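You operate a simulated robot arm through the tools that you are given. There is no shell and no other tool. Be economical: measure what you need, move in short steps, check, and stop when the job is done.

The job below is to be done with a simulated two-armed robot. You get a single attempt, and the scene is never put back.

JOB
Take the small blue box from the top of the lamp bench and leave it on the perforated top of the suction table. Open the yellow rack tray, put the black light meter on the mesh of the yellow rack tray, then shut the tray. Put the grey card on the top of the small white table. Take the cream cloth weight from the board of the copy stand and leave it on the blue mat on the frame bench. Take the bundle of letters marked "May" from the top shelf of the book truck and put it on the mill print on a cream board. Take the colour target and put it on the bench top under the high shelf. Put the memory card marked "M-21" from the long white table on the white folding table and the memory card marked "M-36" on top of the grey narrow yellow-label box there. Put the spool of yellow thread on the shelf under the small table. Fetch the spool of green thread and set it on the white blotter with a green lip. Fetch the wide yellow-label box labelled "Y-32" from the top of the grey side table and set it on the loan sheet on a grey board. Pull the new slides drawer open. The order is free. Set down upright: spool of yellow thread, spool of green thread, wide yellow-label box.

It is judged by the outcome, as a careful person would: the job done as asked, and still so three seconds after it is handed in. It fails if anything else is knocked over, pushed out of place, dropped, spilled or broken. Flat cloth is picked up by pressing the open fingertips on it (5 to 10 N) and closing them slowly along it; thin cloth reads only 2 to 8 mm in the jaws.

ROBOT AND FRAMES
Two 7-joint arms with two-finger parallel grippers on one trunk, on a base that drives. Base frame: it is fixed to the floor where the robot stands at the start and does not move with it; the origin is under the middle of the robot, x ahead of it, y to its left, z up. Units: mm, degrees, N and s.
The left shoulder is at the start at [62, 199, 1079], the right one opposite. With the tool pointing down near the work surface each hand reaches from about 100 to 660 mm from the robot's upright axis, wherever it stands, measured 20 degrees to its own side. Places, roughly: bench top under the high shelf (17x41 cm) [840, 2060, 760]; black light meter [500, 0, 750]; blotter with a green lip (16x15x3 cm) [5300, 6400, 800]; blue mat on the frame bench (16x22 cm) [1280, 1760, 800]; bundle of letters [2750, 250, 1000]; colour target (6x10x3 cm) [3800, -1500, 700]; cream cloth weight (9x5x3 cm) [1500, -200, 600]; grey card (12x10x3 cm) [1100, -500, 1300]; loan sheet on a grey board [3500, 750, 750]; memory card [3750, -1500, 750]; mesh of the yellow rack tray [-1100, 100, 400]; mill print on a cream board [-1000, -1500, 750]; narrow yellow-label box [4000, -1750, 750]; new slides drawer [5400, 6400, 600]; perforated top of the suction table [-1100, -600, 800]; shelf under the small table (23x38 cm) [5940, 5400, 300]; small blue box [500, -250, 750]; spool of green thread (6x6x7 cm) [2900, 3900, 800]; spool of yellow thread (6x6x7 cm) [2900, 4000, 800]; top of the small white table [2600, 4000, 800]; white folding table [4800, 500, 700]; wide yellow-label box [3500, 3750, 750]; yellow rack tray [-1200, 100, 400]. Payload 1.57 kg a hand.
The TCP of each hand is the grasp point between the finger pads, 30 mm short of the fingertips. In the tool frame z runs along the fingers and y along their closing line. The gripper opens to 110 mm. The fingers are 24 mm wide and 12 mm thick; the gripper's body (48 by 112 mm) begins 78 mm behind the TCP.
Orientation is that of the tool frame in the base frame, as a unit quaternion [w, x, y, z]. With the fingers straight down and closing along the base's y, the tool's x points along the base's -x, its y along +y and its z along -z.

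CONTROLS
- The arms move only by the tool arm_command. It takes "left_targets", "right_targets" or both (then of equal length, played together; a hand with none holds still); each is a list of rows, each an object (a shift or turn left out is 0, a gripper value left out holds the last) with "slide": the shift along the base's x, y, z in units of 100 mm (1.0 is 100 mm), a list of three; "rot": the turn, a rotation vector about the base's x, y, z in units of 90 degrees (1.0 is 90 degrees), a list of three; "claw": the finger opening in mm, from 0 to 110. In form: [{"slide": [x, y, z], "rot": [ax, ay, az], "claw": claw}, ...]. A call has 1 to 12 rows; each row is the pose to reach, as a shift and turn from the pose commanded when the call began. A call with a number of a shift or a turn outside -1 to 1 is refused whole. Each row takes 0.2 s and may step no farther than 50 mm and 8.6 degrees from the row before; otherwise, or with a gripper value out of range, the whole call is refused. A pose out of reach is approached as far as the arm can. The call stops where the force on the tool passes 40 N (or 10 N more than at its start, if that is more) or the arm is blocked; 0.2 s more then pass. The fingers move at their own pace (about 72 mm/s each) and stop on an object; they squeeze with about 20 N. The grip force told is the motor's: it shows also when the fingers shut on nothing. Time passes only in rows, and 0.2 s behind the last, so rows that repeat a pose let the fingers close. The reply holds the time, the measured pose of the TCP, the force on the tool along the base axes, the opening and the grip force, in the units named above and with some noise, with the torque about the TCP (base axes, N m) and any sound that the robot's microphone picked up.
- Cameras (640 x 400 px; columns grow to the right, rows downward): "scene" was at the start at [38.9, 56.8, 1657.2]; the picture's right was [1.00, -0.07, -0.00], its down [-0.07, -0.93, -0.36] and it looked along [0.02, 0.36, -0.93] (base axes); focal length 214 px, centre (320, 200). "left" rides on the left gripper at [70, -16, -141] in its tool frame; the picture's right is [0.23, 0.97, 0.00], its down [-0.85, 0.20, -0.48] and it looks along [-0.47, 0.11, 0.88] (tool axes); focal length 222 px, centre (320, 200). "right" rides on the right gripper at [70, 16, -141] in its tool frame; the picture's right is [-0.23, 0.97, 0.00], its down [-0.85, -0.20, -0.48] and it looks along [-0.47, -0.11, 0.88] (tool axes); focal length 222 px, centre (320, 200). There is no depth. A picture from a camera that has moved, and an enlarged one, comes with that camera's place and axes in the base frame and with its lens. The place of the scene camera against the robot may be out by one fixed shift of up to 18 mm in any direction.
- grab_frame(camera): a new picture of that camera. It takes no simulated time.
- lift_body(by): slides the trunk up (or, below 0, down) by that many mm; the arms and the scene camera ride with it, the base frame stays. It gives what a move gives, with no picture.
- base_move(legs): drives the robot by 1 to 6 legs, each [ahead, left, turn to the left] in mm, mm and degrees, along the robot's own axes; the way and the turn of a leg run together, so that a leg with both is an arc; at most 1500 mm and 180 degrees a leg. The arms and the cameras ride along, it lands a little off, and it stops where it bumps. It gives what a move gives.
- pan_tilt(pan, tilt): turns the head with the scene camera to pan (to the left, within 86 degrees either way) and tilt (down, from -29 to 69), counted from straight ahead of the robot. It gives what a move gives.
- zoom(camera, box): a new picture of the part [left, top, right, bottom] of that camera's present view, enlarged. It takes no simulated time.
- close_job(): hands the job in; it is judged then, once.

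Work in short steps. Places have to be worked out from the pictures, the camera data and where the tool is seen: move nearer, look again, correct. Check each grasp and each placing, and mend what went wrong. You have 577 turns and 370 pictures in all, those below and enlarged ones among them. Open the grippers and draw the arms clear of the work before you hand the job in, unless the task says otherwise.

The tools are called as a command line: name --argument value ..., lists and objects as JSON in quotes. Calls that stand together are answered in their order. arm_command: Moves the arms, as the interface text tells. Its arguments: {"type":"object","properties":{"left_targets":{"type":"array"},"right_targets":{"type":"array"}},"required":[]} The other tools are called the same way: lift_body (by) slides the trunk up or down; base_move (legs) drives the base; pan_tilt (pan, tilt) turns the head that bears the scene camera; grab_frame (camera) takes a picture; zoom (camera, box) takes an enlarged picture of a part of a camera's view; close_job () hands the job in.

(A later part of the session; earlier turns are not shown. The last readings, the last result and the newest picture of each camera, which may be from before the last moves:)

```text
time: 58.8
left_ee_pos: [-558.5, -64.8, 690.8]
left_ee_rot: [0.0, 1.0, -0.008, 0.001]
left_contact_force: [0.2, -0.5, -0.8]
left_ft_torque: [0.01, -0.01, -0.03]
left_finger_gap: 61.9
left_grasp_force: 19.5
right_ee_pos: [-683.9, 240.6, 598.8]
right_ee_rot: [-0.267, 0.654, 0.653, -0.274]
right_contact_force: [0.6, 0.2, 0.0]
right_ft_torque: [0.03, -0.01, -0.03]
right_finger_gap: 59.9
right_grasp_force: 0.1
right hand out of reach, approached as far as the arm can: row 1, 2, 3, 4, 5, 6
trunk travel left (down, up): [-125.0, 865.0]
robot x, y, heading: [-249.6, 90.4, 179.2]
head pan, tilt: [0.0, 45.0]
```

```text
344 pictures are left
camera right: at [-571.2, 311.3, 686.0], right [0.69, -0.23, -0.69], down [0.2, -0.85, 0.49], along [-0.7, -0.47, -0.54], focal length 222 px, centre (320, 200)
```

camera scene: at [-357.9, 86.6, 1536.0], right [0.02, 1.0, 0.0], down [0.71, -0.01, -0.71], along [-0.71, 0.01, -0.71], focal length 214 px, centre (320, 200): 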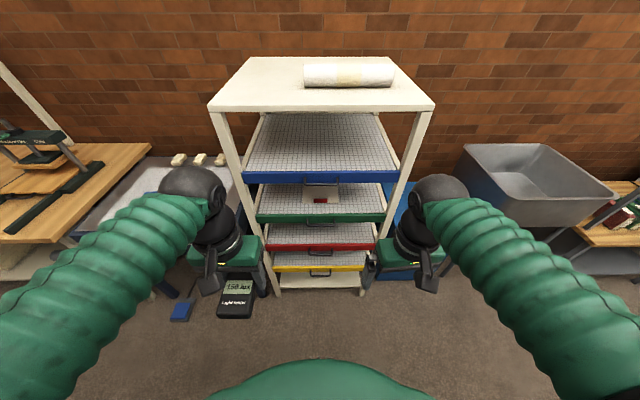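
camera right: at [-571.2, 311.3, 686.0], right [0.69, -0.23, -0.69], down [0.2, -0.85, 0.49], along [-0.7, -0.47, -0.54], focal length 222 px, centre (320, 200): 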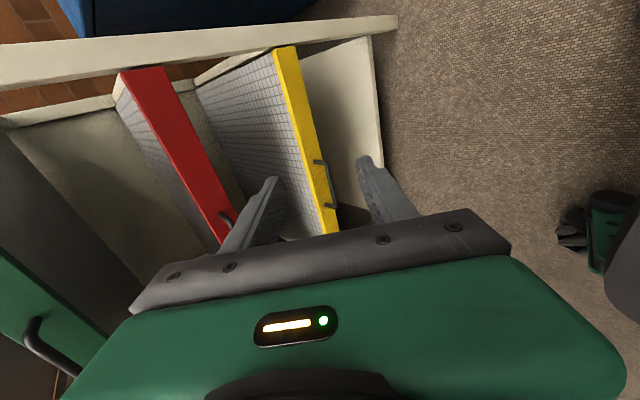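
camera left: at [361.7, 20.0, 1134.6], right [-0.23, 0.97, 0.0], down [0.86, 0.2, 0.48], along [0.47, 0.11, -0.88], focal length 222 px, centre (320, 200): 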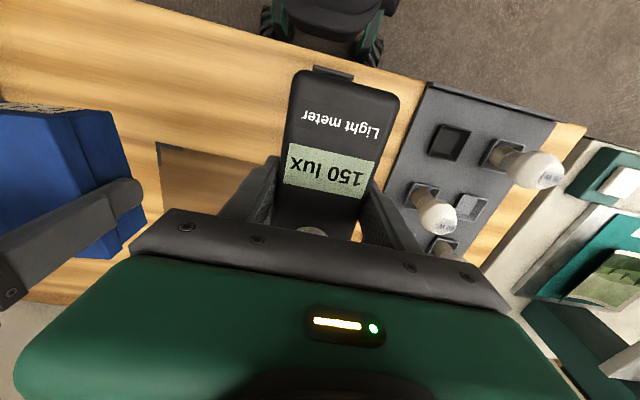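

Wrist view puts the bar around y≈113. I lower the trunk and shift the base so the hand is in line, then look again for triangulation.

lift_body --by -120

base_move --legs '[[80, 120, 0]]'

grab_frame --camera "right"

grab_frame --camera "scene"

```text
time: 60.3
left_ee_pos: [-557.7, -65.1, 572.2]
left_ee_rot: [0.0, 1.0, -0.007, 0.001]
left_contact_force: [1.5, 0.6, -1.1]
left_ft_torque: [0.0, 0.03, -0.02]
left_finger_gap: 61.9
left_grasp_force: 20.1
right_ee_pos: [-682.9, 241.8, 479.9]
right_ee_rot: [-0.266, 0.655, 0.652, -0.274]
right_contact_force: [-0.2, 0.0, -0.7]
right_ft_torque: [0.04, 0.01, 0.03]
right_finger_gap: 59.8
right_grasp_force: 0.1
trunk travel left (down, up): [-5.0, 985.0]
robot x, y, heading: [-248.9, 90.1, 179.0]
head pan, tilt: [0.0, 45.0]
```

```text
time: 61.7
left_ee_pos: [-640.3, -185.9, 571.7]
left_ee_rot: [0.001, 1.0, -0.007, 0.001]
left_contact_force: [-0.4, 0.6, -2.6]
left_ft_torque: [0.0, 0.04, 0.02]
left_finger_gap: 61.7
left_grasp_force: 19.8
right_ee_pos: [-765.9, 121.7, 478.5]
right_ee_rot: [-0.265, 0.655, 0.652, -0.274]
right_contact_force: [-0.8, -0.1, 0.0]
right_ft_torque: [-0.01, 0.0, 0.01]
right_finger_gap: 60.1
right_grasp_force: 0.2
trunk travel left (down, up): [-5.0, 985.0]
robot x, y, heading: [-330.3, -28.0, 179.0]
head pan, tilt: [0.0, 45.0]
```

```text
343 pictures are left
camera right: at [-654.3, 191.6, 565.8], right [0.69, -0.23, -0.68], down [0.2, -0.85, 0.49], along [-0.7, -0.48, -0.54], focal length 222 px, centre (320, 200)
```

right: 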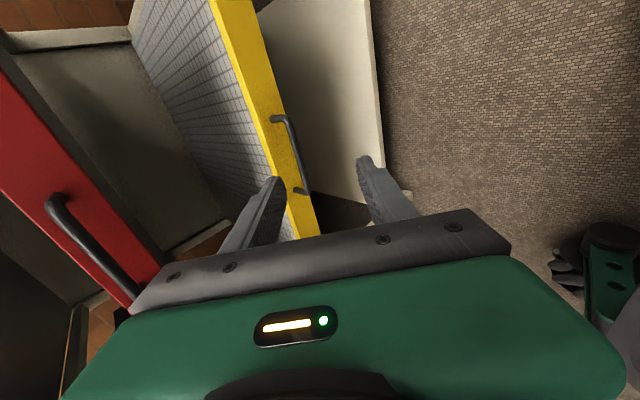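

```text
342 pictures are left
camera scene: at [-440.3, -29.8, 1016.0], right [0.01, 1.0, 0.0], down [0.71, -0.01, -0.71], along [-0.71, 0.01, -0.71], focal length 214 px, centre (320, 200)
```

scene: 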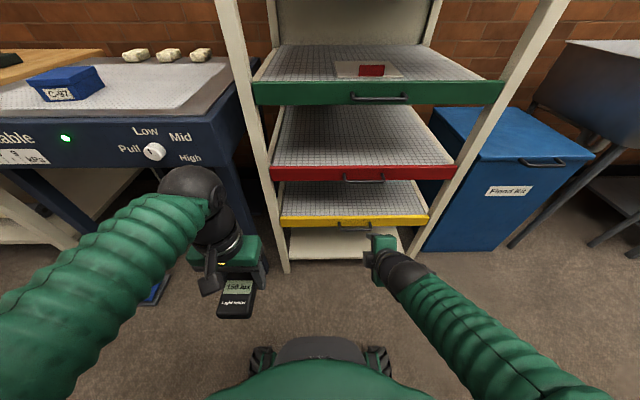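

Using the bar's known length, it sits at about (-907, 99, 386). I drive ahead 70 and left 23 to a pre-grasp point, and narrow the fingers.

base_move --legs '[[70, 23, 0]]'

arm_command --right_targets '[{"slide": [0, 0, -0.2], "claw": 40}, {"slide": [0, 0, -0.2], "claw": 40}]'

grab_frame --camera "right"

```text
time: 62.7
left_ee_pos: [-711.3, -208.1, 571.0]
left_ee_rot: [0.001, 1.0, -0.008, 0.001]
left_contact_force: [1.5, 0.0, -0.8]
left_ft_torque: [0.0, -0.04, 0.01]
left_finger_gap: 61.7
left_grasp_force: 20.0
right_ee_pos: [-836.7, 98.6, 478.1]
right_ee_rot: [-0.265, 0.654, 0.653, -0.275]
right_contact_force: [-0.4, 0.0, 0.0]
right_ft_torque: [0.0, 0.02, -0.03]
right_finger_gap: 60.1
right_grasp_force: 0.1
trunk travel left (down, up): [-5.0, 985.0]
robot x, y, heading: [-401.3, -54.7, 179.4]
head pan, tilt: [0.0, 45.0]
```

```text
time: 63.3
left_ee_pos: [-712.4, -208.6, 571.1]
left_ee_rot: [0.001, 1.0, -0.008, 0.0]
left_contact_force: [0.2, -0.5, -0.4]
left_ft_torque: [-0.01, -0.02, 0.03]
left_finger_gap: 61.7
left_grasp_force: 20.1
right_ee_pos: [-837.5, 98.7, 460.4]
right_ee_rot: [-0.265, 0.654, 0.654, -0.273]
right_contact_force: [1.0, 0.1, -0.6]
right_ft_torque: [-0.01, 0.0, 0.0]
right_finger_gap: 39.8
right_grasp_force: 0.1
trunk travel left (down, up): [-5.0, 985.0]
robot x, y, heading: [-398.2, -54.4, 179.4]
head pan, tilt: [0.0, 45.0]
```

```text
341 pictures are left
camera right: at [-725.6, 169.7, 547.4], right [0.69, -0.23, -0.68], down [0.2, -0.85, 0.49], along [-0.69, -0.47, -0.54], focal length 222 px, centre (320, 200)
```

right: 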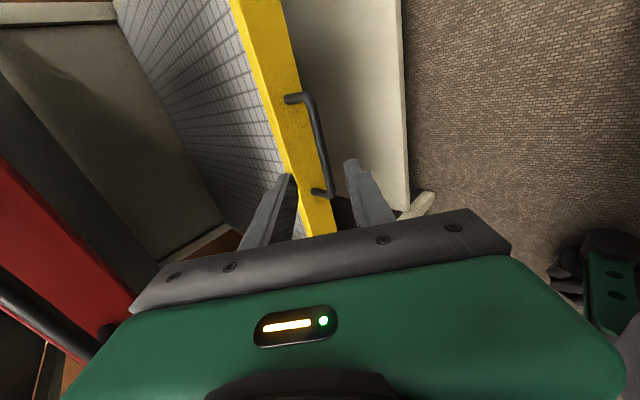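

Refined bar position (-906, 101, 387). I close in diagonally with a 34 mm opening.

arm_command --right_targets '[{"slide": [-0.15, 0, -0.17], "claw": 34}, {"slide": [-0.3, 0, -0.33], "claw": 34}, {"slide": [-0.45, 0, -0.48], "claw": 34}, {"slide": [-0.57, 0, -0.6], "claw": 34}]'

grab_frame --camera "right"

```text
time: 64.5
left_ee_pos: [-710.4, -208.5, 571.2]
left_ee_rot: [0.001, 1.0, -0.008, 0.003]
left_contact_force: [0.1, 0.2, -2.2]
left_ft_torque: [0.0, 0.02, 0.0]
left_finger_gap: 61.6
left_grasp_force: 19.9
right_ee_pos: [-895.4, 91.7, 421.7]
right_ee_rot: [-0.236, 0.668, 0.628, -0.323]
right_contact_force: [11.9, -2.3, -10.3]
right_ft_torque: [-0.03, -0.35, 0.35]
right_finger_gap: 48.0
right_grasp_force: 7.9
trunk travel left (down, up): [-5.0, 985.0]
robot x, y, heading: [-398.3, -53.9, 179.4]
head pan, tilt: [0.0, 45.0]
stopped in row 4 (right hand): the arm was blocked; the commanded pose is now the measured one
```

```text
340 pictures are left
camera right: at [-779.5, 171.1, 495.0], right [0.67, -0.32, -0.67], down [0.21, -0.78, 0.58], along [-0.72, -0.53, -0.45], focal length 222 px, centre (320, 200)
```

right: 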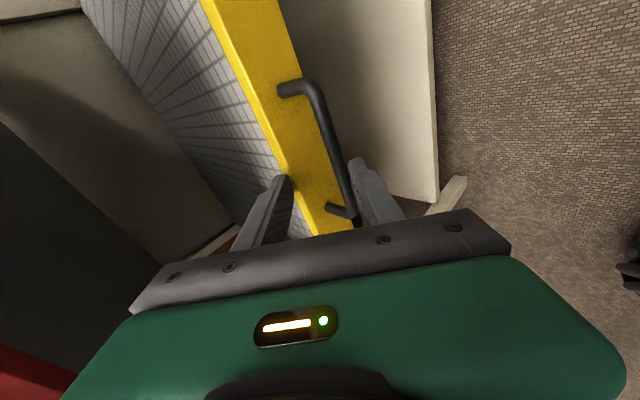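

The bar is against the lower finger, so the hand is ~20 mm too far up/forward. I shift it down-back and restore orientation, keeping the fingers open.

arm_command --right_targets '[{"slide": [0.08, 0.03, -0.05], "rot": [0.04, -0.01, 0], "claw": 50}, {"slide": [0.14, 0.06, -0.12], "rot": [0.08, -0.02, 0], "claw": 50}, {"slide": [0.16, 0.06, -0.18], "rot": [0.08, -0.02, 0], "claw": 50}]'

grab_frame --camera "right"

```text
time: 65.3
left_ee_pos: [-710.8, -208.1, 571.3]
left_ee_rot: [-0.001, 1.0, -0.007, 0.0]
left_contact_force: [0.2, 0.4, -2.0]
left_ft_torque: [-0.03, 0.01, -0.01]
left_finger_gap: 61.8
left_grasp_force: 20.0
right_ee_pos: [-883.9, 87.6, 420.3]
right_ee_rot: [-0.235, 0.671, 0.626, -0.321]
right_contact_force: [0.3, -0.3, -0.3]
right_ft_torque: [0.03, 0.0, 0.0]
right_finger_gap: 50.1
right_grasp_force: 0.0
trunk travel left (down, up): [-5.0, 985.0]
robot x, y, heading: [-402.4, -52.0, 179.2]
head pan, tilt: [0.0, 45.0]
```

```text
339 pictures are left
camera right: at [-767.9, 166.3, 494.2], right [0.67, -0.33, -0.67], down [0.2, -0.78, 0.59], along [-0.72, -0.53, -0.46], focal length 222 px, centre (320, 200)
```

right: 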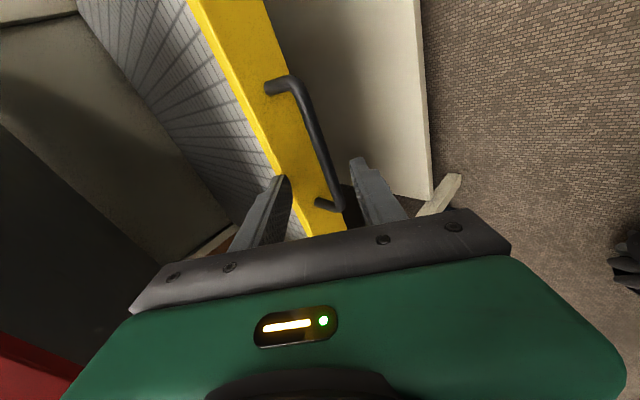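

No contact force, but the arm isn't following: it's at a joint limit with the shoulder so low. I back off, raise the trunk, and lower the arm instead.

base_move --legs '[[-150, 0, 0]]'

lift_body --by 200

arm_command --right_targets '[{"slide": [0, 0, -0.3], "rot": [0.04, -0.01, 0], "claw": 40}, {"slide": [0, 0, -0.6], "rot": [0.08, -0.02, 0]}, {"slide": [0, 0, -0.8], "rot": [0.08, -0.02, 0]}, {"slide": [0, 0, -1], "rot": [0.08, -0.02, 0]}]'

arm_command --right_targets '[{"slide": [0, 0, -0.3]}, {"slide": [0, 0, -0.6]}, {"slide": [0, 0, -0.8]}, {"slide": [0, 0, -0.9]}]'

```text
time: 66.7
left_ee_pos: [-562.0, -209.9, 570.3]
left_ee_rot: [0.0, 1.0, -0.008, 0.001]
left_contact_force: [-0.6, 0.4, -1.5]
left_ft_torque: [-0.01, 0.01, 0.01]
left_finger_gap: 62.1
left_grasp_force: 19.6
right_ee_pos: [-733.0, 85.7, 419.1]
right_ee_rot: [-0.235, 0.672, 0.625, -0.32]
right_contact_force: [0.0, -0.5, -0.8]
right_ft_torque: [0.01, -0.03, 0.0]
right_finger_gap: 50.2
right_grasp_force: 0.1
trunk travel left (down, up): [-5.0, 985.0]
robot x, y, heading: [-256.2, -55.8, 179.3]
head pan, tilt: [0.0, 45.0]
```

```text
time: 68.8
left_ee_pos: [-562.7, -210.7, 770.8]
left_ee_rot: [0.0, 1.0, -0.008, 0.002]
left_contact_force: [0.2, -0.1, -2.3]
left_ft_torque: [-0.02, 0.0, 0.0]
left_finger_gap: 62.0
left_grasp_force: 20.1
right_ee_pos: [-733.8, 84.6, 619.7]
right_ee_rot: [-0.235, 0.672, 0.625, -0.321]
right_contact_force: [-0.4, -1.0, -0.5]
right_ft_torque: [0.03, 0.01, 0.01]
right_finger_gap: 50.1
right_grasp_force: 0.0
trunk travel left (down, up): [-205.0, 785.0]
robot x, y, heading: [-248.6, -55.9, 179.1]
head pan, tilt: [0.0, 45.0]
```

```text
time: 69.4
left_ee_pos: [-561.7, -209.4, 770.4]
left_ee_rot: [0.001, 1.0, -0.008, 0.002]
left_contact_force: [-0.5, 0.0, -2.5]
left_ft_torque: [0.01, 0.01, 0.01]
left_finger_gap: 61.7
left_grasp_force: 20.1
right_ee_pos: [-742.6, 71.4, 619.8]
right_ee_rot: [-0.222, 0.674, 0.604, -0.363]
right_contact_force: [-0.2, 0.5, 0.0]
right_ft_torque: [-0.01, -0.02, 0.01]
right_finger_gap: 40.2
right_grasp_force: 0.0
trunk travel left (down, up): [-205.0, 785.0]
robot x, y, heading: [-250.0, -56.7, 179.2]
head pan, tilt: [0.0, 45.0]
stopped in row 2 (right hand): the arm was blocked; the commanded pose is now the measured one
```

```text
time: 69.9
left_ee_pos: [-562.1, -210.5, 769.4]
left_ee_rot: [0.0, 1.0, -0.008, 0.001]
left_contact_force: [-0.3, -0.3, -1.4]
left_ft_torque: [-0.01, 0.01, -0.01]
left_finger_gap: 61.7
left_grasp_force: 20.2
right_ee_pos: [-751.1, 58.8, 630.0]
right_ee_rot: [-0.205, 0.67, 0.567, -0.433]
right_contact_force: [0.9, 0.4, 0.4]
right_ft_torque: [0.02, 0.0, -0.01]
right_finger_gap: 40.1
right_grasp_force: 0.1
right hand out of reach, approached as far as the arm can: row 2
trunk travel left (down, up): [-205.0, 785.0]
robot x, y, heading: [-251.3, -53.5, 179.1]
head pan, tilt: [0.0, 45.0]
stopped in row 2 (right hand): the arm was blocked; the commanded pose is now the measured one
```

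The arm is jammed at a limit in this configuration. Let me see it.

pan_tilt --pan -25 --tilt 55

grab_frame --camera "scene"

```text
time: 70.8
left_ee_pos: [-562.7, -210.0, 770.5]
left_ee_rot: [0.001, 1.0, -0.008, 0.001]
left_contact_force: [-1.1, -0.4, -1.3]
left_ft_torque: [0.03, -0.01, 0.01]
left_finger_gap: 61.9
left_grasp_force: 19.7
right_ee_pos: [-751.9, 59.0, 631.3]
right_ee_rot: [-0.204, 0.67, 0.567, -0.433]
right_contact_force: [0.6, -0.3, -0.2]
right_ft_torque: [0.01, 0.03, -0.03]
right_finger_gap: 40.3
right_grasp_force: 0.0
trunk travel left (down, up): [-205.0, 785.0]
robot x, y, heading: [-251.3, -54.9, 179.4]
head pan, tilt: [-25.0, 55.0]
```

```text
338 pictures are left
camera scene: at [-344.9, -24.8, 1202.6], right [0.43, 0.9, 0.0], down [0.74, -0.36, -0.57], along [-0.52, 0.25, -0.82], focal length 214 px, centre (320, 200)
```

scene: 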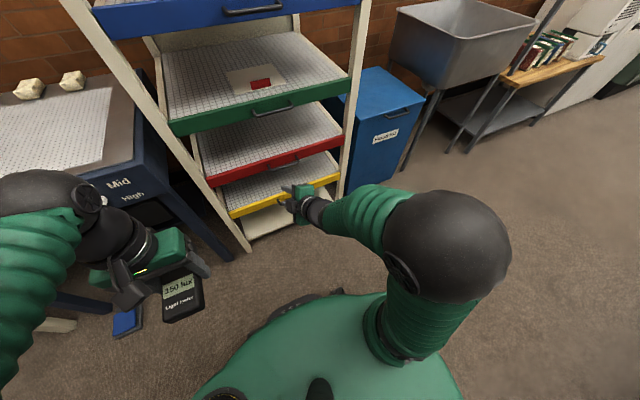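

This roll direction leaves the wrist at its limit. I return the right hand to plain fingers-down, then will roll the other way.

arm_command --right_targets '[{"slide": [0.05, 0.08, 0.05], "rot": [-0.0244, -0.0518, -0.0678]}, {"slide": [0.1, 0.16, 0.1], "rot": [-0.0488, -0.1037, -0.1357]}, {"slide": [0.15, 0.24, 0.15], "rot": [-0.0733, -0.1555, -0.2035]}, {"slide": [0.2, 0.32, 0.2], "rot": [-0.0977, -0.2073, -0.2713]}, {"slide": [0.25, 0.4, 0.25], "rot": [-0.122, -0.259, -0.339]}, {"slide": [0.3, 0.48, 0.3], "rot": [-0.1465, -0.311, -0.407]}, {"slide": [0.35, 0.56, 0.35], "rot": [-0.171, -0.363, -0.475]}, {"slide": [0.4, 0.64, 0.4], "rot": [-0.195, -0.4147, -0.5427]}, {"slide": [0.45, 0.72, 0.45], "rot": [-0.22, -0.4665, -0.6105]}, {"slide": [0.5, 0.8, 0.5], "rot": [-0.244, -0.5183, -0.6783]}, {"slide": [0.5, 0.8, 0.5], "rot": [-0.2686, -0.57, -0.746]}, {"slide": [0.5, 0.8, 0.5], "rot": [-0.293, -0.622, -0.814]}]'

```text
time: 73.4
left_ee_pos: [-562.7, -209.5, 770.9]
left_ee_rot: [0.001, 1.0, -0.008, 0.002]
left_contact_force: [0.3, 0.3, -3.2]
left_ft_torque: [-0.01, 0.01, 0.02]
left_finger_gap: 61.5
left_grasp_force: 19.1
right_ee_pos: [-702.1, 139.0, 679.2]
right_ee_rot: [0.0, 1.0, -0.001, 0.002]
right_contact_force: [0.0, -0.6, 0.3]
right_ft_torque: [0.0, 0.01, -0.01]
right_finger_gap: 39.8
right_grasp_force: 0.1
right hand out of reach, approached as far as the arm can: row 3, 4
trunk travel left (down, up): [-205.0, 785.0]
robot x, y, heading: [-251.7, -54.5, 179.1]
head pan, tilt: [-25.0, 55.0]
```

Now roll the other way (−90°) plus 45° pitch in one smooth turn.

arm_command --right_targets '[{"rot": [-0.0327, 0.0327, -0.0787]}, {"rot": [-0.0653, 0.0653, -0.1573]}, {"rot": [-0.098, 0.098, -0.236]}, {"rot": [-0.1307, 0.1307, -0.3147]}, {"rot": [-0.1633, 0.1633, -0.3933]}, {"rot": [-0.196, 0.196, -0.472]}, {"rot": [-0.2287, 0.2287, -0.5507]}, {"rot": [-0.2613, 0.2613, -0.6293]}, {"rot": [-0.294, 0.294, -0.708]}, {"rot": [-0.3267, 0.3267, -0.7867]}, {"rot": [-0.3593, 0.3593, -0.8653]}, {"rot": [-0.392, 0.392, -0.944]}]'

arm_command --right_targets '[{"slide": [0, 0, -0.4]}, {"slide": [0, 0, -0.8]}, {"slide": [0, 0, -1]}]'

```text
time: 76.0
left_ee_pos: [-562.5, -209.0, 771.5]
left_ee_rot: [0.0, 1.0, -0.008, 0.001]
left_contact_force: [0.2, -0.3, -3.0]
left_ft_torque: [0.0, -0.02, 0.01]
left_finger_gap: 61.8
left_grasp_force: 20.0
right_ee_pos: [-702.2, 138.6, 680.7]
right_ee_rot: [-0.271, -0.653, 0.654, 0.27]
right_contact_force: [0.1, -0.5, 0.4]
right_ft_torque: [0.01, 0.02, -0.02]
right_finger_gap: 40.0
right_grasp_force: 0.1
trunk travel left (down, up): [-205.0, 785.0]
robot x, y, heading: [-249.7, -53.4, 179.3]
head pan, tilt: [-25.0, 55.0]
```

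```text
time: 76.8
left_ee_pos: [-561.2, -209.4, 771.1]
left_ee_rot: [0.001, 1.0, -0.008, 0.001]
left_contact_force: [-0.7, 0.7, -1.3]
left_ft_torque: [0.01, 0.0, 0.0]
left_finger_gap: 61.9
left_grasp_force: 20.1
right_ee_pos: [-721.4, 137.8, 583.5]
right_ee_rot: [0.27, 0.654, -0.653, -0.269]
right_contact_force: [-0.1, 0.7, 0.6]
right_ft_torque: [0.01, 0.02, 0.0]
right_finger_gap: 39.9
right_grasp_force: 0.1
right hand out of reach, approached as far as the arm can: row 2, 3
trunk travel left (down, up): [-205.0, 785.0]
robot x, y, heading: [-253.4, -57.3, 179.1]
head pan, tilt: [-25.0, 55.0]
```

This configuration works. Continue down and forward.

arm_command --right_targets '[{"slide": [-0.2, -0.1, -0.4]}, {"slide": [-0.35, -0.2, -0.8]}, {"slide": [-0.45, -0.3, -1]}]'

grab_frame --camera "right"

```text
time: 77.6
left_ee_pos: [-561.7, -210.9, 771.4]
left_ee_rot: [0.001, 1.0, -0.008, 0.002]
left_contact_force: [0.4, 0.0, -2.1]
left_ft_torque: [-0.02, 0.01, 0.04]
left_finger_gap: 61.7
left_grasp_force: 20.0
right_ee_pos: [-767.1, 110.9, 483.6]
right_ee_rot: [0.271, 0.654, -0.653, -0.27]
right_contact_force: [-0.2, -0.1, 0.0]
right_ft_torque: [0.0, -0.01, 0.0]
right_finger_gap: 39.8
right_grasp_force: 0.1
trunk travel left (down, up): [-205.0, 785.0]
robot x, y, heading: [-251.4, -54.4, 178.9]
head pan, tilt: [-25.0, 55.0]
```

```text
337 pictures are left
camera right: at [-678.0, 41.3, 594.5], right [-0.69, 0.23, 0.69], down [0.48, 0.86, 0.2], along [-0.54, 0.47, -0.7], focal length 222 px, centre (320, 200)
```

right: 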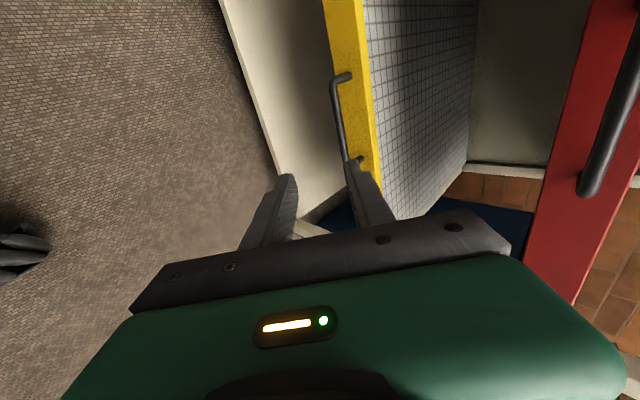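

Bar estimate (-903, 98, 392). Move base ahead 60 and re-check before the final diagonal.

base_move --legs '[[62, 10, 0]]'

arm_command --right_targets '[{"slide": [-0.1, 0, -0.25]}, {"slide": [-0.2, 0, -0.4]}]'

grab_frame --camera "right"

```text
time: 78.6
left_ee_pos: [-625.3, -217.6, 770.7]
left_ee_rot: [0.002, 1.0, -0.008, 0.002]
left_contact_force: [-0.2, -0.3, -0.9]
left_ft_torque: [-0.02, -0.02, -0.02]
left_finger_gap: 61.8
left_grasp_force: 19.6
right_ee_pos: [-829.8, 102.2, 482.9]
right_ee_rot: [0.271, 0.654, -0.654, -0.268]
right_contact_force: [0.0, -0.2, -0.1]
right_ft_torque: [-0.03, -0.01, -0.03]
right_finger_gap: 40.0
right_grasp_force: 0.1
trunk travel left (down, up): [-205.0, 785.0]
robot x, y, heading: [-313.0, -62.9, 178.9]
head pan, tilt: [-25.0, 55.0]
```

```text
time: 79.2
left_ee_pos: [-624.5, -218.4, 770.2]
left_ee_rot: [0.0, 1.0, -0.008, 0.002]
left_contact_force: [-0.6, -0.1, -2.6]
left_ft_torque: [-0.02, 0.0, 0.0]
left_finger_gap: 62.1
left_grasp_force: 20.2
right_ee_pos: [-849.7, 101.7, 442.6]
right_ee_rot: [0.272, 0.654, -0.653, -0.27]
right_contact_force: [-0.1, -0.1, 0.5]
right_ft_torque: [-0.04, 0.0, 0.02]
right_finger_gap: 40.0
right_grasp_force: 0.0
trunk travel left (down, up): [-205.0, 785.0]
robot x, y, heading: [-316.4, -62.5, 179.2]
head pan, tilt: [-25.0, 55.0]
```

```text
336 pictures are left
camera right: at [-760.0, 32.2, 554.2], right [-0.69, 0.23, 0.69], down [0.48, 0.86, 0.2], along [-0.54, 0.46, -0.7], focal length 222 px, centre (320, 200)
```

right: 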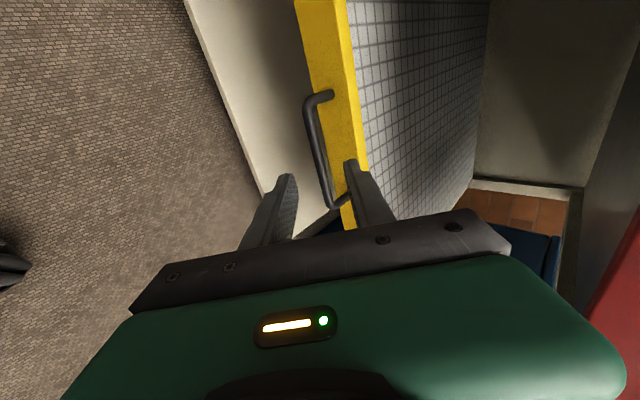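

Stereo now gives the bar at (-892, 95, 403). Final diagonal approach of ~43 mm and close.

arm_command --right_targets '[{"slide": [-0.16, 0, -0.15], "claw": 40}, {"slide": [-0.32, -0.03, -0.3], "claw": 40}]'

grab_frame --camera "right"

```text
time: 79.8
left_ee_pos: [-624.6, -218.4, 770.3]
left_ee_rot: [0.001, 1.0, -0.008, 0.001]
left_contact_force: [-0.5, -0.7, -0.7]
left_ft_torque: [0.0, 0.0, 0.0]
left_finger_gap: 61.8
left_grasp_force: 20.1
right_ee_pos: [-881.9, 98.1, 414.6]
right_ee_rot: [-0.272, -0.653, 0.653, 0.27]
right_contact_force: [-0.3, -0.2, 0.1]
right_ft_torque: [-0.02, 0.0, 0.01]
right_finger_gap: 39.8
right_grasp_force: 0.1
trunk travel left (down, up): [-205.0, 785.0]
robot x, y, heading: [-314.9, -66.4, 179.2]
head pan, tilt: [-25.0, 55.0]
```

```text
335 pictures are left
camera right: at [-792.7, 28.9, 525.3], right [-0.69, 0.23, 0.69], down [0.48, 0.86, 0.2], along [-0.54, 0.46, -0.7], focal length 222 px, centre (320, 200)
```

right: 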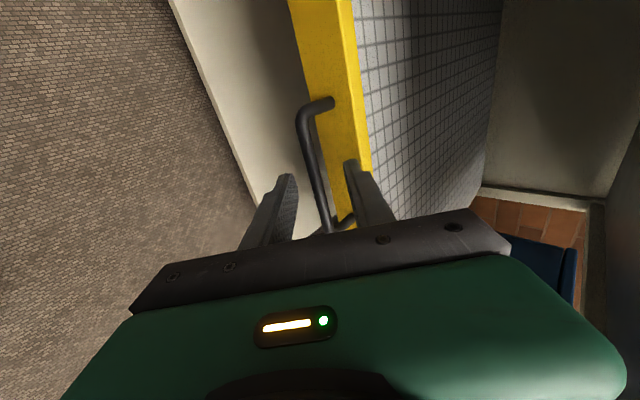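

Bar is between the fingers with no contact. Close on it.

arm_command --right_targets '[{"claw": 20}, {"claw": 5}, {"claw": 0}, {"claw": 0}]'

```text
time: 80.8
left_ee_pos: [-624.0, -218.5, 770.8]
left_ee_rot: [0.002, 1.0, -0.007, 0.002]
left_contact_force: [-0.4, 0.0, -1.6]
left_ft_torque: [-0.03, 0.01, 0.02]
left_finger_gap: 61.7
left_grasp_force: 19.7
right_ee_pos: [-880.3, 97.8, 412.9]
right_ee_rot: [-0.271, -0.654, 0.654, 0.267]
right_contact_force: [18.8, -0.5, -15.3]
right_ft_torque: [0.43, -0.62, -0.37]
right_finger_gap: 9.7
right_grasp_force: 28.1
trunk travel left (down, up): [-205.0, 785.0]
robot x, y, heading: [-316.8, -62.2, 179.5]
head pan, tilt: [-25.0, 55.0]
```

Gripped the bar (9.7 mm). Now pull by backing the base in two steps.

base_move --legs '[[-150, 0, 0]]'

grab_frame --camera "scene"

```text
time: 82.1
left_ee_pos: [-477.4, -219.9, 769.9]
left_ee_rot: [0.001, 1.0, -0.009, 0.001]
left_contact_force: [0.2, -0.3, -2.4]
left_ft_torque: [0.0, 0.01, 0.04]
left_finger_gap: 62.0
left_grasp_force: 19.8
right_ee_pos: [-732.8, 97.9, 413.1]
right_ee_rot: [-0.271, -0.653, 0.654, 0.269]
right_contact_force: [0.6, -2.6, -24.8]
right_ft_torque: [0.0, -0.49, 0.24]
right_finger_gap: 9.8
right_grasp_force: 28.1
trunk travel left (down, up): [-205.0, 785.0]
robot x, y, heading: [-166.2, -66.7, 179.0]
head pan, tilt: [-25.0, 55.0]
```

```text
334 pictures are left
camera scene: at [-262.9, -33.8, 1202.1], right [0.44, 0.9, 0.0], down [0.74, -0.36, -0.57], along [-0.51, 0.25, -0.82], focal length 214 px, centre (320, 200)
```

scene: 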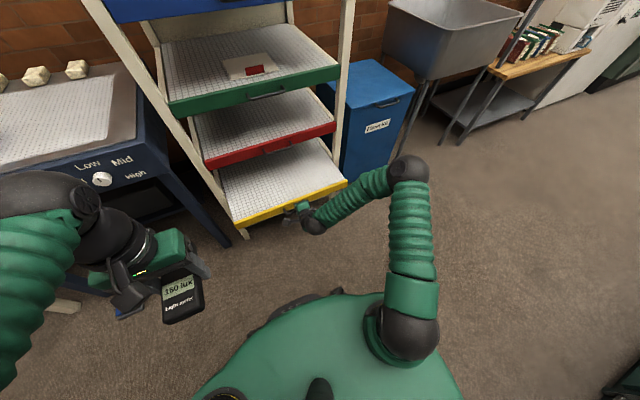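

Tray slides out nicely. Pull another 120 mm.

base_move --legs '[[-120, 0, 0]]'

grab_frame --camera "scene"

```text
time: 83.3
left_ee_pos: [-361.4, -221.5, 771.5]
left_ee_rot: [0.001, 1.0, -0.008, 0.001]
left_contact_force: [-0.6, 0.2, -1.7]
left_ft_torque: [0.03, 0.01, 0.01]
left_finger_gap: 61.9
left_grasp_force: 20.2
right_ee_pos: [-617.8, 97.5, 413.2]
right_ee_rot: [-0.27, -0.651, 0.655, 0.27]
right_contact_force: [1.0, 11.1, -25.4]
right_ft_torque: [0.58, -0.44, -0.29]
right_finger_gap: 9.7
right_grasp_force: 28.0
trunk travel left (down, up): [-205.0, 785.0]
robot x, y, heading: [-51.9, -69.8, 179.1]
head pan, tilt: [-25.0, 55.0]
```

```text
333 pictures are left
camera scene: at [-148.5, -34.1, 1201.9], right [0.44, 0.9, 0.0], down [0.74, -0.36, -0.57], along [-0.51, 0.25, -0.82], focal length 214 px, centre (320, 200)
```

scene: 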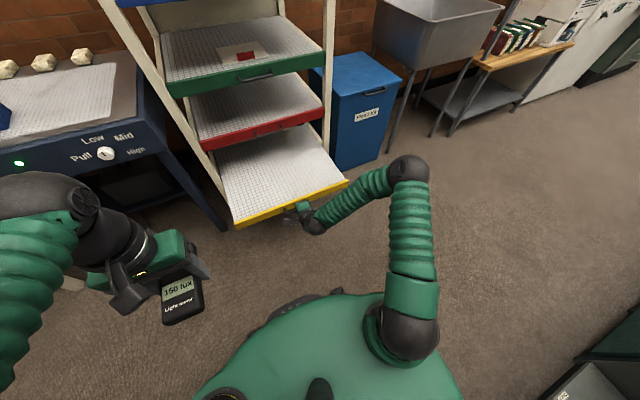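

Tray is open ~260 mm. I release the handle, back the right hand out diagonally and raise it.

arm_command --right_targets '[{"claw": 30}, {"claw": 44}, {"slide": [0.3, 0, 0.3], "claw": 44}, {"slide": [0.6, 0, 0.6]}, {"slide": [0.6, 0, 1.0]}]'

arm_command --right_targets '[{"slide": [0, 0.1, 0.4]}, {"slide": [0, 0.2, 0.8]}, {"slide": [0, 0.3, 1]}]'

base_move --legs '[[0, -150, 0], [230, 0, 0]]'

grab_frame --camera "left"

grab_frame --camera "scene"

```text
time: 84.5
left_ee_pos: [-357.8, -221.7, 771.8]
left_ee_rot: [0.0, 1.0, -0.009, -0.001]
left_contact_force: [-0.5, -0.9, -1.8]
left_ft_torque: [-0.04, -0.03, 0.01]
left_finger_gap: 61.8
left_grasp_force: 20.1
right_ee_pos: [-554.9, 97.6, 518.1]
right_ee_rot: [-0.271, -0.651, 0.655, 0.271]
right_contact_force: [0.8, -0.2, 0.9]
right_ft_torque: [-0.03, -0.02, 0.02]
right_finger_gap: 44.0
right_grasp_force: 0.0
trunk travel left (down, up): [-205.0, 785.0]
robot x, y, heading: [-49.4, -68.0, 179.1]
head pan, tilt: [-25.0, 55.0]
```

```text
time: 85.3
left_ee_pos: [-358.3, -222.2, 771.5]
left_ee_rot: [0.001, 1.0, -0.009, -0.001]
left_contact_force: [0.9, 0.5, -1.6]
left_ft_torque: [0.0, -0.01, -0.03]
left_finger_gap: 61.7
left_grasp_force: 20.1
right_ee_pos: [-555.1, 127.4, 616.2]
right_ee_rot: [-0.271, -0.652, 0.654, 0.272]
right_contact_force: [-0.5, -0.7, 0.0]
right_ft_torque: [0.02, -0.02, -0.02]
right_finger_gap: 44.0
right_grasp_force: 0.0
trunk travel left (down, up): [-205.0, 785.0]
robot x, y, heading: [-49.8, -70.2, 179.3]
head pan, tilt: [-25.0, 55.0]
```

```text
time: 88.1
left_ee_pos: [-589.3, -67.2, 772.0]
left_ee_rot: [0.001, 1.0, -0.012, 0.001]
left_contact_force: [0.0, 0.8, -1.3]
left_ft_torque: [0.0, 0.0, 0.03]
left_finger_gap: 61.7
left_grasp_force: 19.9
right_ee_pos: [-785.0, 284.2, 613.2]
right_ee_rot: [-0.269, -0.65, 0.656, 0.272]
right_contact_force: [-0.1, -0.2, -0.3]
right_ft_torque: [-0.02, -0.01, 0.03]
right_finger_gap: 44.1
right_grasp_force: 0.0
trunk travel left (down, up): [-205.0, 785.0]
robot x, y, heading: [-282.2, 89.3, 178.7]
head pan, tilt: [-25.0, 55.0]
```

```text
332 pictures are left
camera left: at [-520.7, -51.6, 913.0], right [0.21, -0.98, 0.0], down [-0.86, -0.18, 0.48], along [-0.47, -0.1, -0.88], focal length 222 px, centre (320, 200)
```

left: 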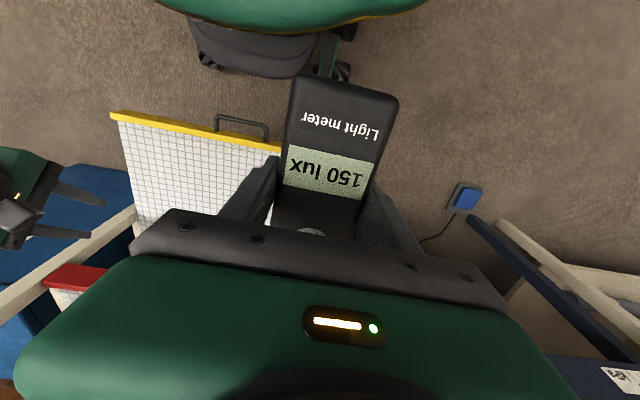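

```text
331 pictures are left
camera scene: at [-374.8, 117.9, 1202.5], right [0.44, 0.9, 0.0], down [0.74, -0.36, -0.57], along [-0.51, 0.25, -0.82], focal length 214 px, centre (320, 200)
```

scene: 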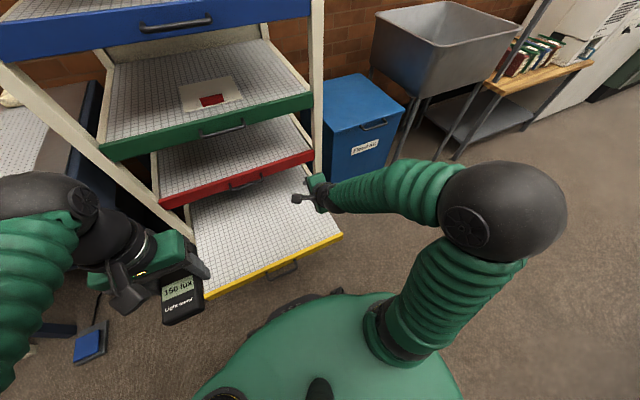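

Tray is clear and open; the left hand needs ~190 forward, ~90 right and ~330 down. Moving in stages.

arm_command --left_targets '[{"slide": [-0.3, 0.3, -0.2]}, {"slide": [-0.6, 0.6, -0.4]}, {"slide": [-0.9, 0.85, -0.6]}, {"slide": [-1, 0.9, -0.9]}]'

arm_command --left_targets '[{"slide": [-0.3, 0, -0.3]}, {"slide": [-0.6, 0, -0.6]}, {"slide": [-0.8, 0, -0.9]}, {"slide": [-0.85, 0, -1]}]'

grab_frame --camera "left"

```text
time: 89.1
left_ee_pos: [-691.4, 25.1, 683.8]
left_ee_rot: [0.001, 1.0, -0.012, -0.001]
left_contact_force: [0.2, 0.2, -0.7]
left_ft_torque: [0.0, -0.02, 0.01]
left_finger_gap: 61.8
left_grasp_force: 19.8
right_ee_pos: [-784.6, 283.7, 613.8]
right_ee_rot: [-0.269, -0.65, 0.656, 0.273]
right_contact_force: [-0.7, -0.6, 0.6]
right_ft_torque: [-0.02, 0.03, 0.0]
right_finger_gap: 43.8
right_grasp_force: 0.0
trunk travel left (down, up): [-205.0, 785.0]
robot x, y, heading: [-281.8, 85.8, 178.6]
head pan, tilt: [-25.0, 55.0]
```

```text
time: 90.1
left_ee_pos: [-775.0, 24.6, 583.2]
left_ee_rot: [0.001, 1.0, -0.012, -0.001]
left_contact_force: [-0.2, 0.0, -1.1]
left_ft_torque: [0.01, 0.02, -0.02]
left_finger_gap: 61.9
left_grasp_force: 19.7
right_ee_pos: [-784.5, 284.8, 614.7]
right_ee_rot: [-0.27, -0.65, 0.656, 0.273]
right_contact_force: [-0.2, 0.0, 0.4]
right_ft_torque: [0.01, 0.01, 0.01]
right_finger_gap: 44.1
right_grasp_force: 0.1
trunk travel left (down, up): [-205.0, 785.0]
robot x, y, heading: [-283.7, 88.5, 179.0]
head pan, tilt: [-25.0, 55.0]
```

```text
330 pictures are left
camera left: at [-706.3, 40.5, 725.0], right [0.21, -0.98, 0.0], down [-0.86, -0.18, 0.48], along [-0.47, -0.1, -0.88], focal length 222 px, centre (320, 200)
```

left: 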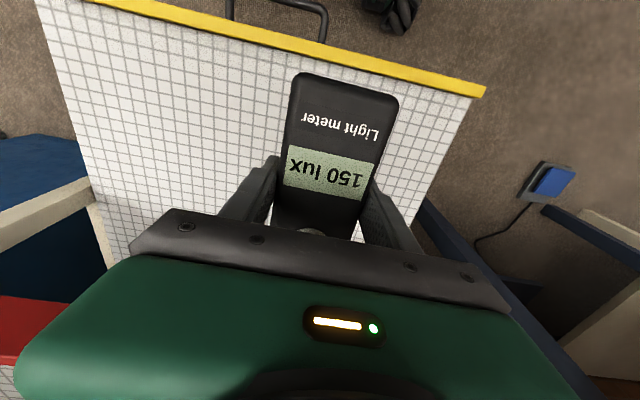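

Meter is over the mesh. Lower with the arm, gently at the end.

arm_command --left_targets '[{"slide": [0, 0, -0.4]}, {"slide": [0, 0, -0.8]}, {"slide": [0, 0, -1]}]'

arm_command --left_targets '[{"slide": [0, 0, -0.12]}, {"slide": [0, 0, -0.2]}, {"slide": [0, 0, -0.28]}, {"slide": [0, 0, -0.36]}, {"slide": [0, 0, -0.44]}, {"slide": [0, 0, -0.52]}, {"slide": [0, 0, -0.6]}, {"slide": [0, 0, -0.68]}]'

```text
time: 90.9
left_ee_pos: [-772.1, 23.5, 482.3]
left_ee_rot: [0.001, 1.0, -0.011, -0.001]
left_contact_force: [-0.4, 0.5, -1.4]
left_ft_torque: [0.03, -0.01, -0.02]
left_finger_gap: 61.8
left_grasp_force: 19.9
right_ee_pos: [-785.0, 285.3, 614.5]
right_ee_rot: [-0.269, -0.65, 0.656, 0.273]
right_contact_force: [1.1, 0.9, 0.1]
right_ft_torque: [-0.05, -0.01, 0.01]
right_finger_gap: 44.1
right_grasp_force: 0.0
trunk travel left (down, up): [-205.0, 785.0]
robot x, y, heading: [-278.2, 86.6, 179.0]
head pan, tilt: [-25.0, 55.0]
```

```text
time: 92.5
left_ee_pos: [-779.9, 24.0, 430.5]
left_ee_rot: [0.0, 1.0, -0.011, -0.011]
left_contact_force: [-0.7, -3.1, 27.0]
left_ft_torque: [-0.17, -0.35, -0.1]
left_finger_gap: 61.8
left_grasp_force: 19.8
right_ee_pos: [-783.5, 284.0, 615.9]
right_ee_rot: [-0.271, -0.65, 0.655, 0.272]
right_contact_force: [-0.6, -0.2, 0.4]
right_ft_torque: [0.0, 0.01, -0.02]
right_finger_gap: 44.0
right_grasp_force: 0.0
trunk travel left (down, up): [-205.0, 785.0]
robot x, y, heading: [-279.2, 86.5, 178.6]
head pan, tilt: [-25.0, 55.0]
stopped in row 8 (left hand): the force on the tool passed its limit at 52 N (the readings are from after the stop); the commanded pose is now the measured one
```

Contact on the mesh at TCP z≈431. Ease up, open and withdraw.

arm_command --left_targets '[{"slide": [0, 0, 0.03]}, {"slide": [0, 0, 0.03], "claw": 85}, {"slide": [0, 0, 0.03], "claw": 100}, {"slide": [0, 0, 0.3], "claw": 100}, {"slide": [0, 0, 0.7]}, {"slide": [0, 0, 1]}]'

arm_command --left_targets '[{"slide": [0.1, 0, 0.4]}, {"slide": [0.3, 0, 0.8]}, {"slide": [0.5, 0, 1]}]'

grab_frame --camera "left"

```text
time: 93.9
left_ee_pos: [-775.4, 25.7, 526.3]
left_ee_rot: [0.0, 1.0, -0.011, -0.007]
left_contact_force: [0.1, 0.7, -1.0]
left_ft_torque: [-0.03, 0.04, -0.03]
left_finger_gap: 99.8
left_grasp_force: 0.1
right_ee_pos: [-784.8, 284.8, 616.3]
right_ee_rot: [-0.27, -0.65, 0.656, 0.272]
right_contact_force: [-0.2, -0.1, -0.4]
right_ft_torque: [-0.02, 0.01, -0.02]
right_finger_gap: 44.0
right_grasp_force: 0.0
trunk travel left (down, up): [-205.0, 785.0]
robot x, y, heading: [-280.1, 86.0, 179.1]
head pan, tilt: [-25.0, 55.0]
```

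```text
time: 94.7
left_ee_pos: [-726.2, 28.6, 625.8]
left_ee_rot: [-0.001, 1.0, -0.011, -0.006]
left_contact_force: [0.5, 0.3, -0.4]
left_ft_torque: [-0.01, -0.01, -0.01]
left_finger_gap: 100.2
left_grasp_force: 0.1
right_ee_pos: [-784.6, 283.4, 615.3]
right_ee_rot: [-0.27, -0.65, 0.656, 0.272]
right_contact_force: [-0.6, 0.2, 0.0]
right_ft_torque: [-0.02, -0.01, 0.0]
right_finger_gap: 43.9
right_grasp_force: 0.0
trunk travel left (down, up): [-205.0, 785.0]
robot x, y, heading: [-281.2, 87.2, 178.7]
head pan, tilt: [-25.0, 55.0]
```

```text
329 pictures are left
camera left: at [-655.1, 43.8, 766.7], right [0.21, -0.98, 0.0], down [-0.85, -0.18, 0.49], along [-0.48, -0.1, -0.87], focal length 222 px, centre (320, 200)
```

left: 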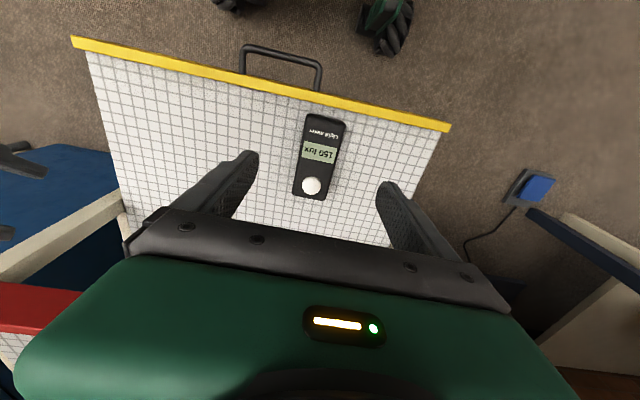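

Meter lies on the mesh. Now reverse: back the base off, bring the right hand to the handle again.

base_move --legs '[[-232, 155, 0.5]]'

arm_command --right_targets '[{"slide": [0, -0.1, -0.4]}, {"slide": [0, -0.2, -0.8]}, {"slide": [0, -0.3, -1]}]'

grab_frame --camera "right"

```text
time: 96.7
left_ee_pos: [-494.8, -137.9, 625.9]
left_ee_rot: [0.001, 1.0, -0.009, -0.007]
left_contact_force: [0.2, -0.7, -0.2]
left_ft_torque: [-0.03, 0.02, -0.03]
left_finger_gap: 100.0
left_grasp_force: 0.1
right_ee_pos: [-552.2, 116.0, 615.1]
right_ee_rot: [-0.272, -0.651, 0.654, 0.273]
right_contact_force: [-0.2, 0.0, 0.7]
right_ft_torque: [-0.01, -0.03, 0.0]
right_finger_gap: 43.9
right_grasp_force: 0.3
trunk travel left (down, up): [-205.0, 785.0]
robot x, y, heading: [-48.3, -77.7, 179.1]
head pan, tilt: [-25.0, 55.0]
```

```text
time: 97.5
left_ee_pos: [-493.5, -140.7, 625.5]
left_ee_rot: [0.0, 1.0, -0.009, -0.007]
left_contact_force: [0.0, -0.6, 0.6]
left_ft_torque: [0.01, 0.02, 0.01]
left_finger_gap: 100.0
left_grasp_force: 0.0
right_ee_pos: [-552.9, 83.5, 514.9]
right_ee_rot: [-0.27, -0.652, 0.654, 0.273]
right_contact_force: [1.5, 0.1, -0.6]
right_ft_torque: [0.03, 0.02, 0.0]
right_finger_gap: 44.2
right_grasp_force: 0.0
trunk travel left (down, up): [-205.0, 785.0]
robot x, y, heading: [-51.0, -77.8, 179.0]
head pan, tilt: [-25.0, 55.0]
```

```text
328 pictures are left
camera right: at [-464.4, 12.9, 625.2], right [-0.69, 0.23, 0.69], down [0.48, 0.85, 0.2], along [-0.54, 0.47, -0.7], focal length 222 px, centre (320, 200)
```

right: 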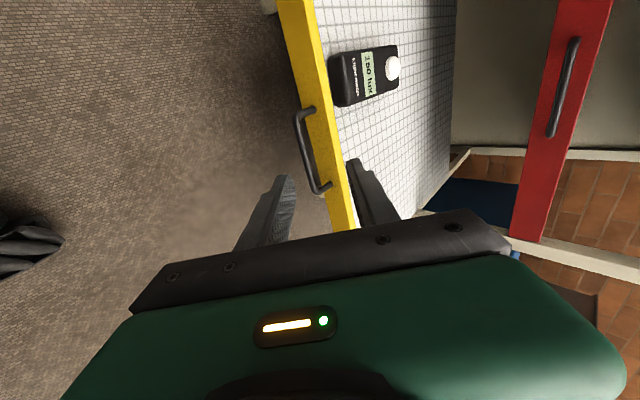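

Approach the handle along the same diagonal and close.

arm_command --right_targets '[{"slide": [0, 0.05, -0.37]}, {"slide": [-0.22, 0.05, -0.58]}, {"slide": [-0.44, 0.05, -0.8]}, {"slide": [-0.64, 0.05, -1.0]}, {"slide": [-0.64, 0.05, -1.0], "claw": 20}, {"slide": [-0.64, 0.05, -1.0], "claw": 0}, {"slide": [-0.64, 0.05, -1.0], "claw": 0}]'

```text
time: 99.1
left_ee_pos: [-493.2, -139.4, 625.7]
left_ee_rot: [-0.001, 1.0, -0.009, -0.007]
left_contact_force: [0.4, 0.3, 0.4]
left_ft_torque: [0.02, 0.01, 0.01]
left_finger_gap: 99.7
left_grasp_force: 0.1
right_ee_pos: [-616.8, 92.0, 416.1]
right_ee_rot: [-0.271, -0.652, 0.654, 0.271]
right_contact_force: [1.1, -0.3, 0.5]
right_ft_torque: [0.01, 0.01, 0.01]
right_finger_gap: 0.0
right_grasp_force: 21.4
trunk travel left (down, up): [-205.0, 785.0]
robot x, y, heading: [-48.3, -75.2, 178.9]
head pan, tilt: [-25.0, 55.0]
```

Missed the bar; look.

grab_frame --camera "right"

```text
327 pictures are left
camera right: at [-527.6, 21.2, 527.0], right [-0.69, 0.23, 0.69], down [0.48, 0.85, 0.2], along [-0.54, 0.47, -0.7], focal length 222 px, centre (320, 200)
```

right: 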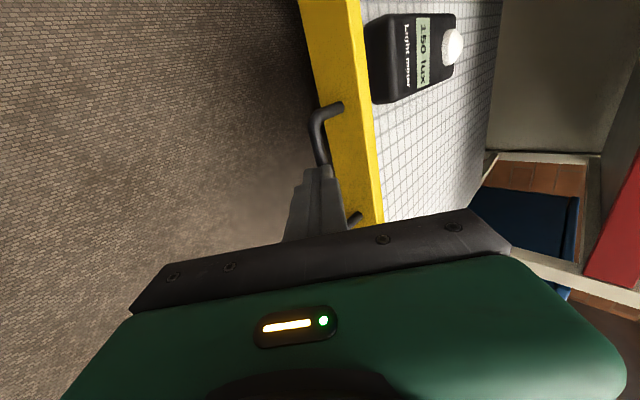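

The bar is just beyond the fingertips. Open, advance ~18 mm, close again.

arm_command --right_targets '[{"slide": [0.1, 0, 0.1], "claw": 40}, {"slide": [0.1, 0, 0.1], "claw": 40}, {"slide": [-0.05, 0.0, -0.05], "claw": 40}, {"slide": [-0.15, 0, -0.14], "claw": 40}, {"slide": [-0.15, 0, -0.14], "claw": 20}, {"slide": [-0.15, 0, -0.14], "claw": 0}, {"slide": [-0.15, 0, -0.14], "claw": 0}]'

```text
time: 100.7
left_ee_pos: [-492.2, -140.4, 626.5]
left_ee_rot: [-0.001, 1.0, -0.009, -0.007]
left_contact_force: [-0.5, -1.1, -0.1]
left_ft_torque: [-0.02, 0.0, -0.02]
left_finger_gap: 100.1
left_grasp_force: 0.1
right_ee_pos: [-633.0, 90.6, 404.2]
right_ee_rot: [-0.271, -0.652, 0.653, 0.274]
right_contact_force: [-0.2, 1.8, 10.2]
right_ft_torque: [-0.14, 0.16, 0.18]
right_finger_gap: 9.8
right_grasp_force: 27.8
trunk travel left (down, up): [-205.0, 785.0]
robot x, y, heading: [-46.7, -75.5, 179.3]
head pan, tilt: [-25.0, 55.0]
```

Gripped again. Push the tray shut by driving forward.

base_move --legs '[[240, 0, 0]]'

arm_command --right_targets '[{"slide": [-0.06, 0, 0]}, {"slide": [-0.12, 0, 0]}, {"slide": [-0.18, 0, 0]}, {"slide": [-0.24, 0, 0]}]'

grab_frame --camera "scene"

```text
time: 102.4
left_ee_pos: [-725.0, -132.8, 625.8]
left_ee_rot: [-0.002, 1.0, -0.012, -0.007]
left_contact_force: [0.3, -0.6, 0.7]
left_ft_torque: [0.0, 0.0, -0.04]
left_finger_gap: 99.9
left_grasp_force: 0.1
right_ee_pos: [-861.9, 96.4, 402.5]
right_ee_rot: [-0.27, -0.65, 0.655, 0.273]
right_contact_force: [-0.7, -24.0, 2.6]
right_ft_torque: [-0.03, 0.03, 0.37]
right_finger_gap: 10.0
right_grasp_force: 28.3
trunk travel left (down, up): [-205.0, 785.0]
robot x, y, heading: [-278.9, -69.7, 179.0]
head pan, tilt: [-25.0, 55.0]
```

```text
time: 103.4
left_ee_pos: [-725.7, -131.7, 626.1]
left_ee_rot: [0.0, 1.0, -0.012, -0.007]
left_contact_force: [-0.2, -0.4, 0.0]
left_ft_torque: [-0.01, 0.03, 0.01]
left_finger_gap: 100.1
left_grasp_force: 0.1
right_ee_pos: [-884.9, 95.7, 402.6]
right_ee_rot: [-0.271, -0.65, 0.656, 0.27]
right_contact_force: [-0.3, -5.5, -6.1]
right_ft_torque: [-0.08, -0.06, 0.64]
right_finger_gap: 9.9
right_grasp_force: 28.1
trunk travel left (down, up): [-205.0, 785.0]
robot x, y, heading: [-284.1, -75.8, 178.8]
head pan, tilt: [-25.0, 55.0]
```

```text
326 pictures are left
camera scene: at [-376.6, -43.2, 1202.3], right [0.44, 0.9, 0.0], down [0.74, -0.36, -0.57], along [-0.51, 0.25, -0.82], focal length 214 px, centre (320, 200)
```

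scene: 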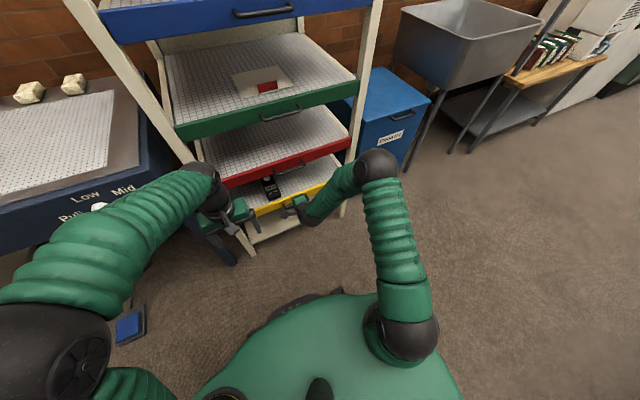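

About 5 mm short of the original closed position by my reckoning; push on until resistance.

arm_command --right_targets '[{"slide": [-0.03, 0, 0]}, {"slide": [-0.06, 0, 0]}, {"slide": [-0.09, 0, 0]}, {"slide": [-0.12, 0, 0]}, {"slide": [-0.15, 0, 0]}]'

```text
time: 104.4
left_ee_pos: [-723.8, -132.5, 628.6]
left_ee_rot: [0.0, 1.0, -0.013, -0.007]
left_contact_force: [0.4, 0.4, 0.8]
left_ft_torque: [0.0, -0.02, 0.02]
left_finger_gap: 100.1
left_grasp_force: 0.0
right_ee_pos: [-890.2, 97.0, 399.5]
right_ee_rot: [-0.267, -0.653, 0.658, 0.265]
right_contact_force: [-0.1, -0.6, -2.0]
right_ft_torque: [0.41, -0.02, 0.14]
right_finger_gap: 9.8
right_grasp_force: 27.6
trunk travel left (down, up): [-205.0, 785.0]
robot x, y, heading: [-281.0, -74.9, 178.7]
head pan, tilt: [-25.0, 55.0]
stopped in row 5 (right hand): the force on the tool passed its limit at 42 N (the readings are from after the stop); the commanded pose is now the measured one
```

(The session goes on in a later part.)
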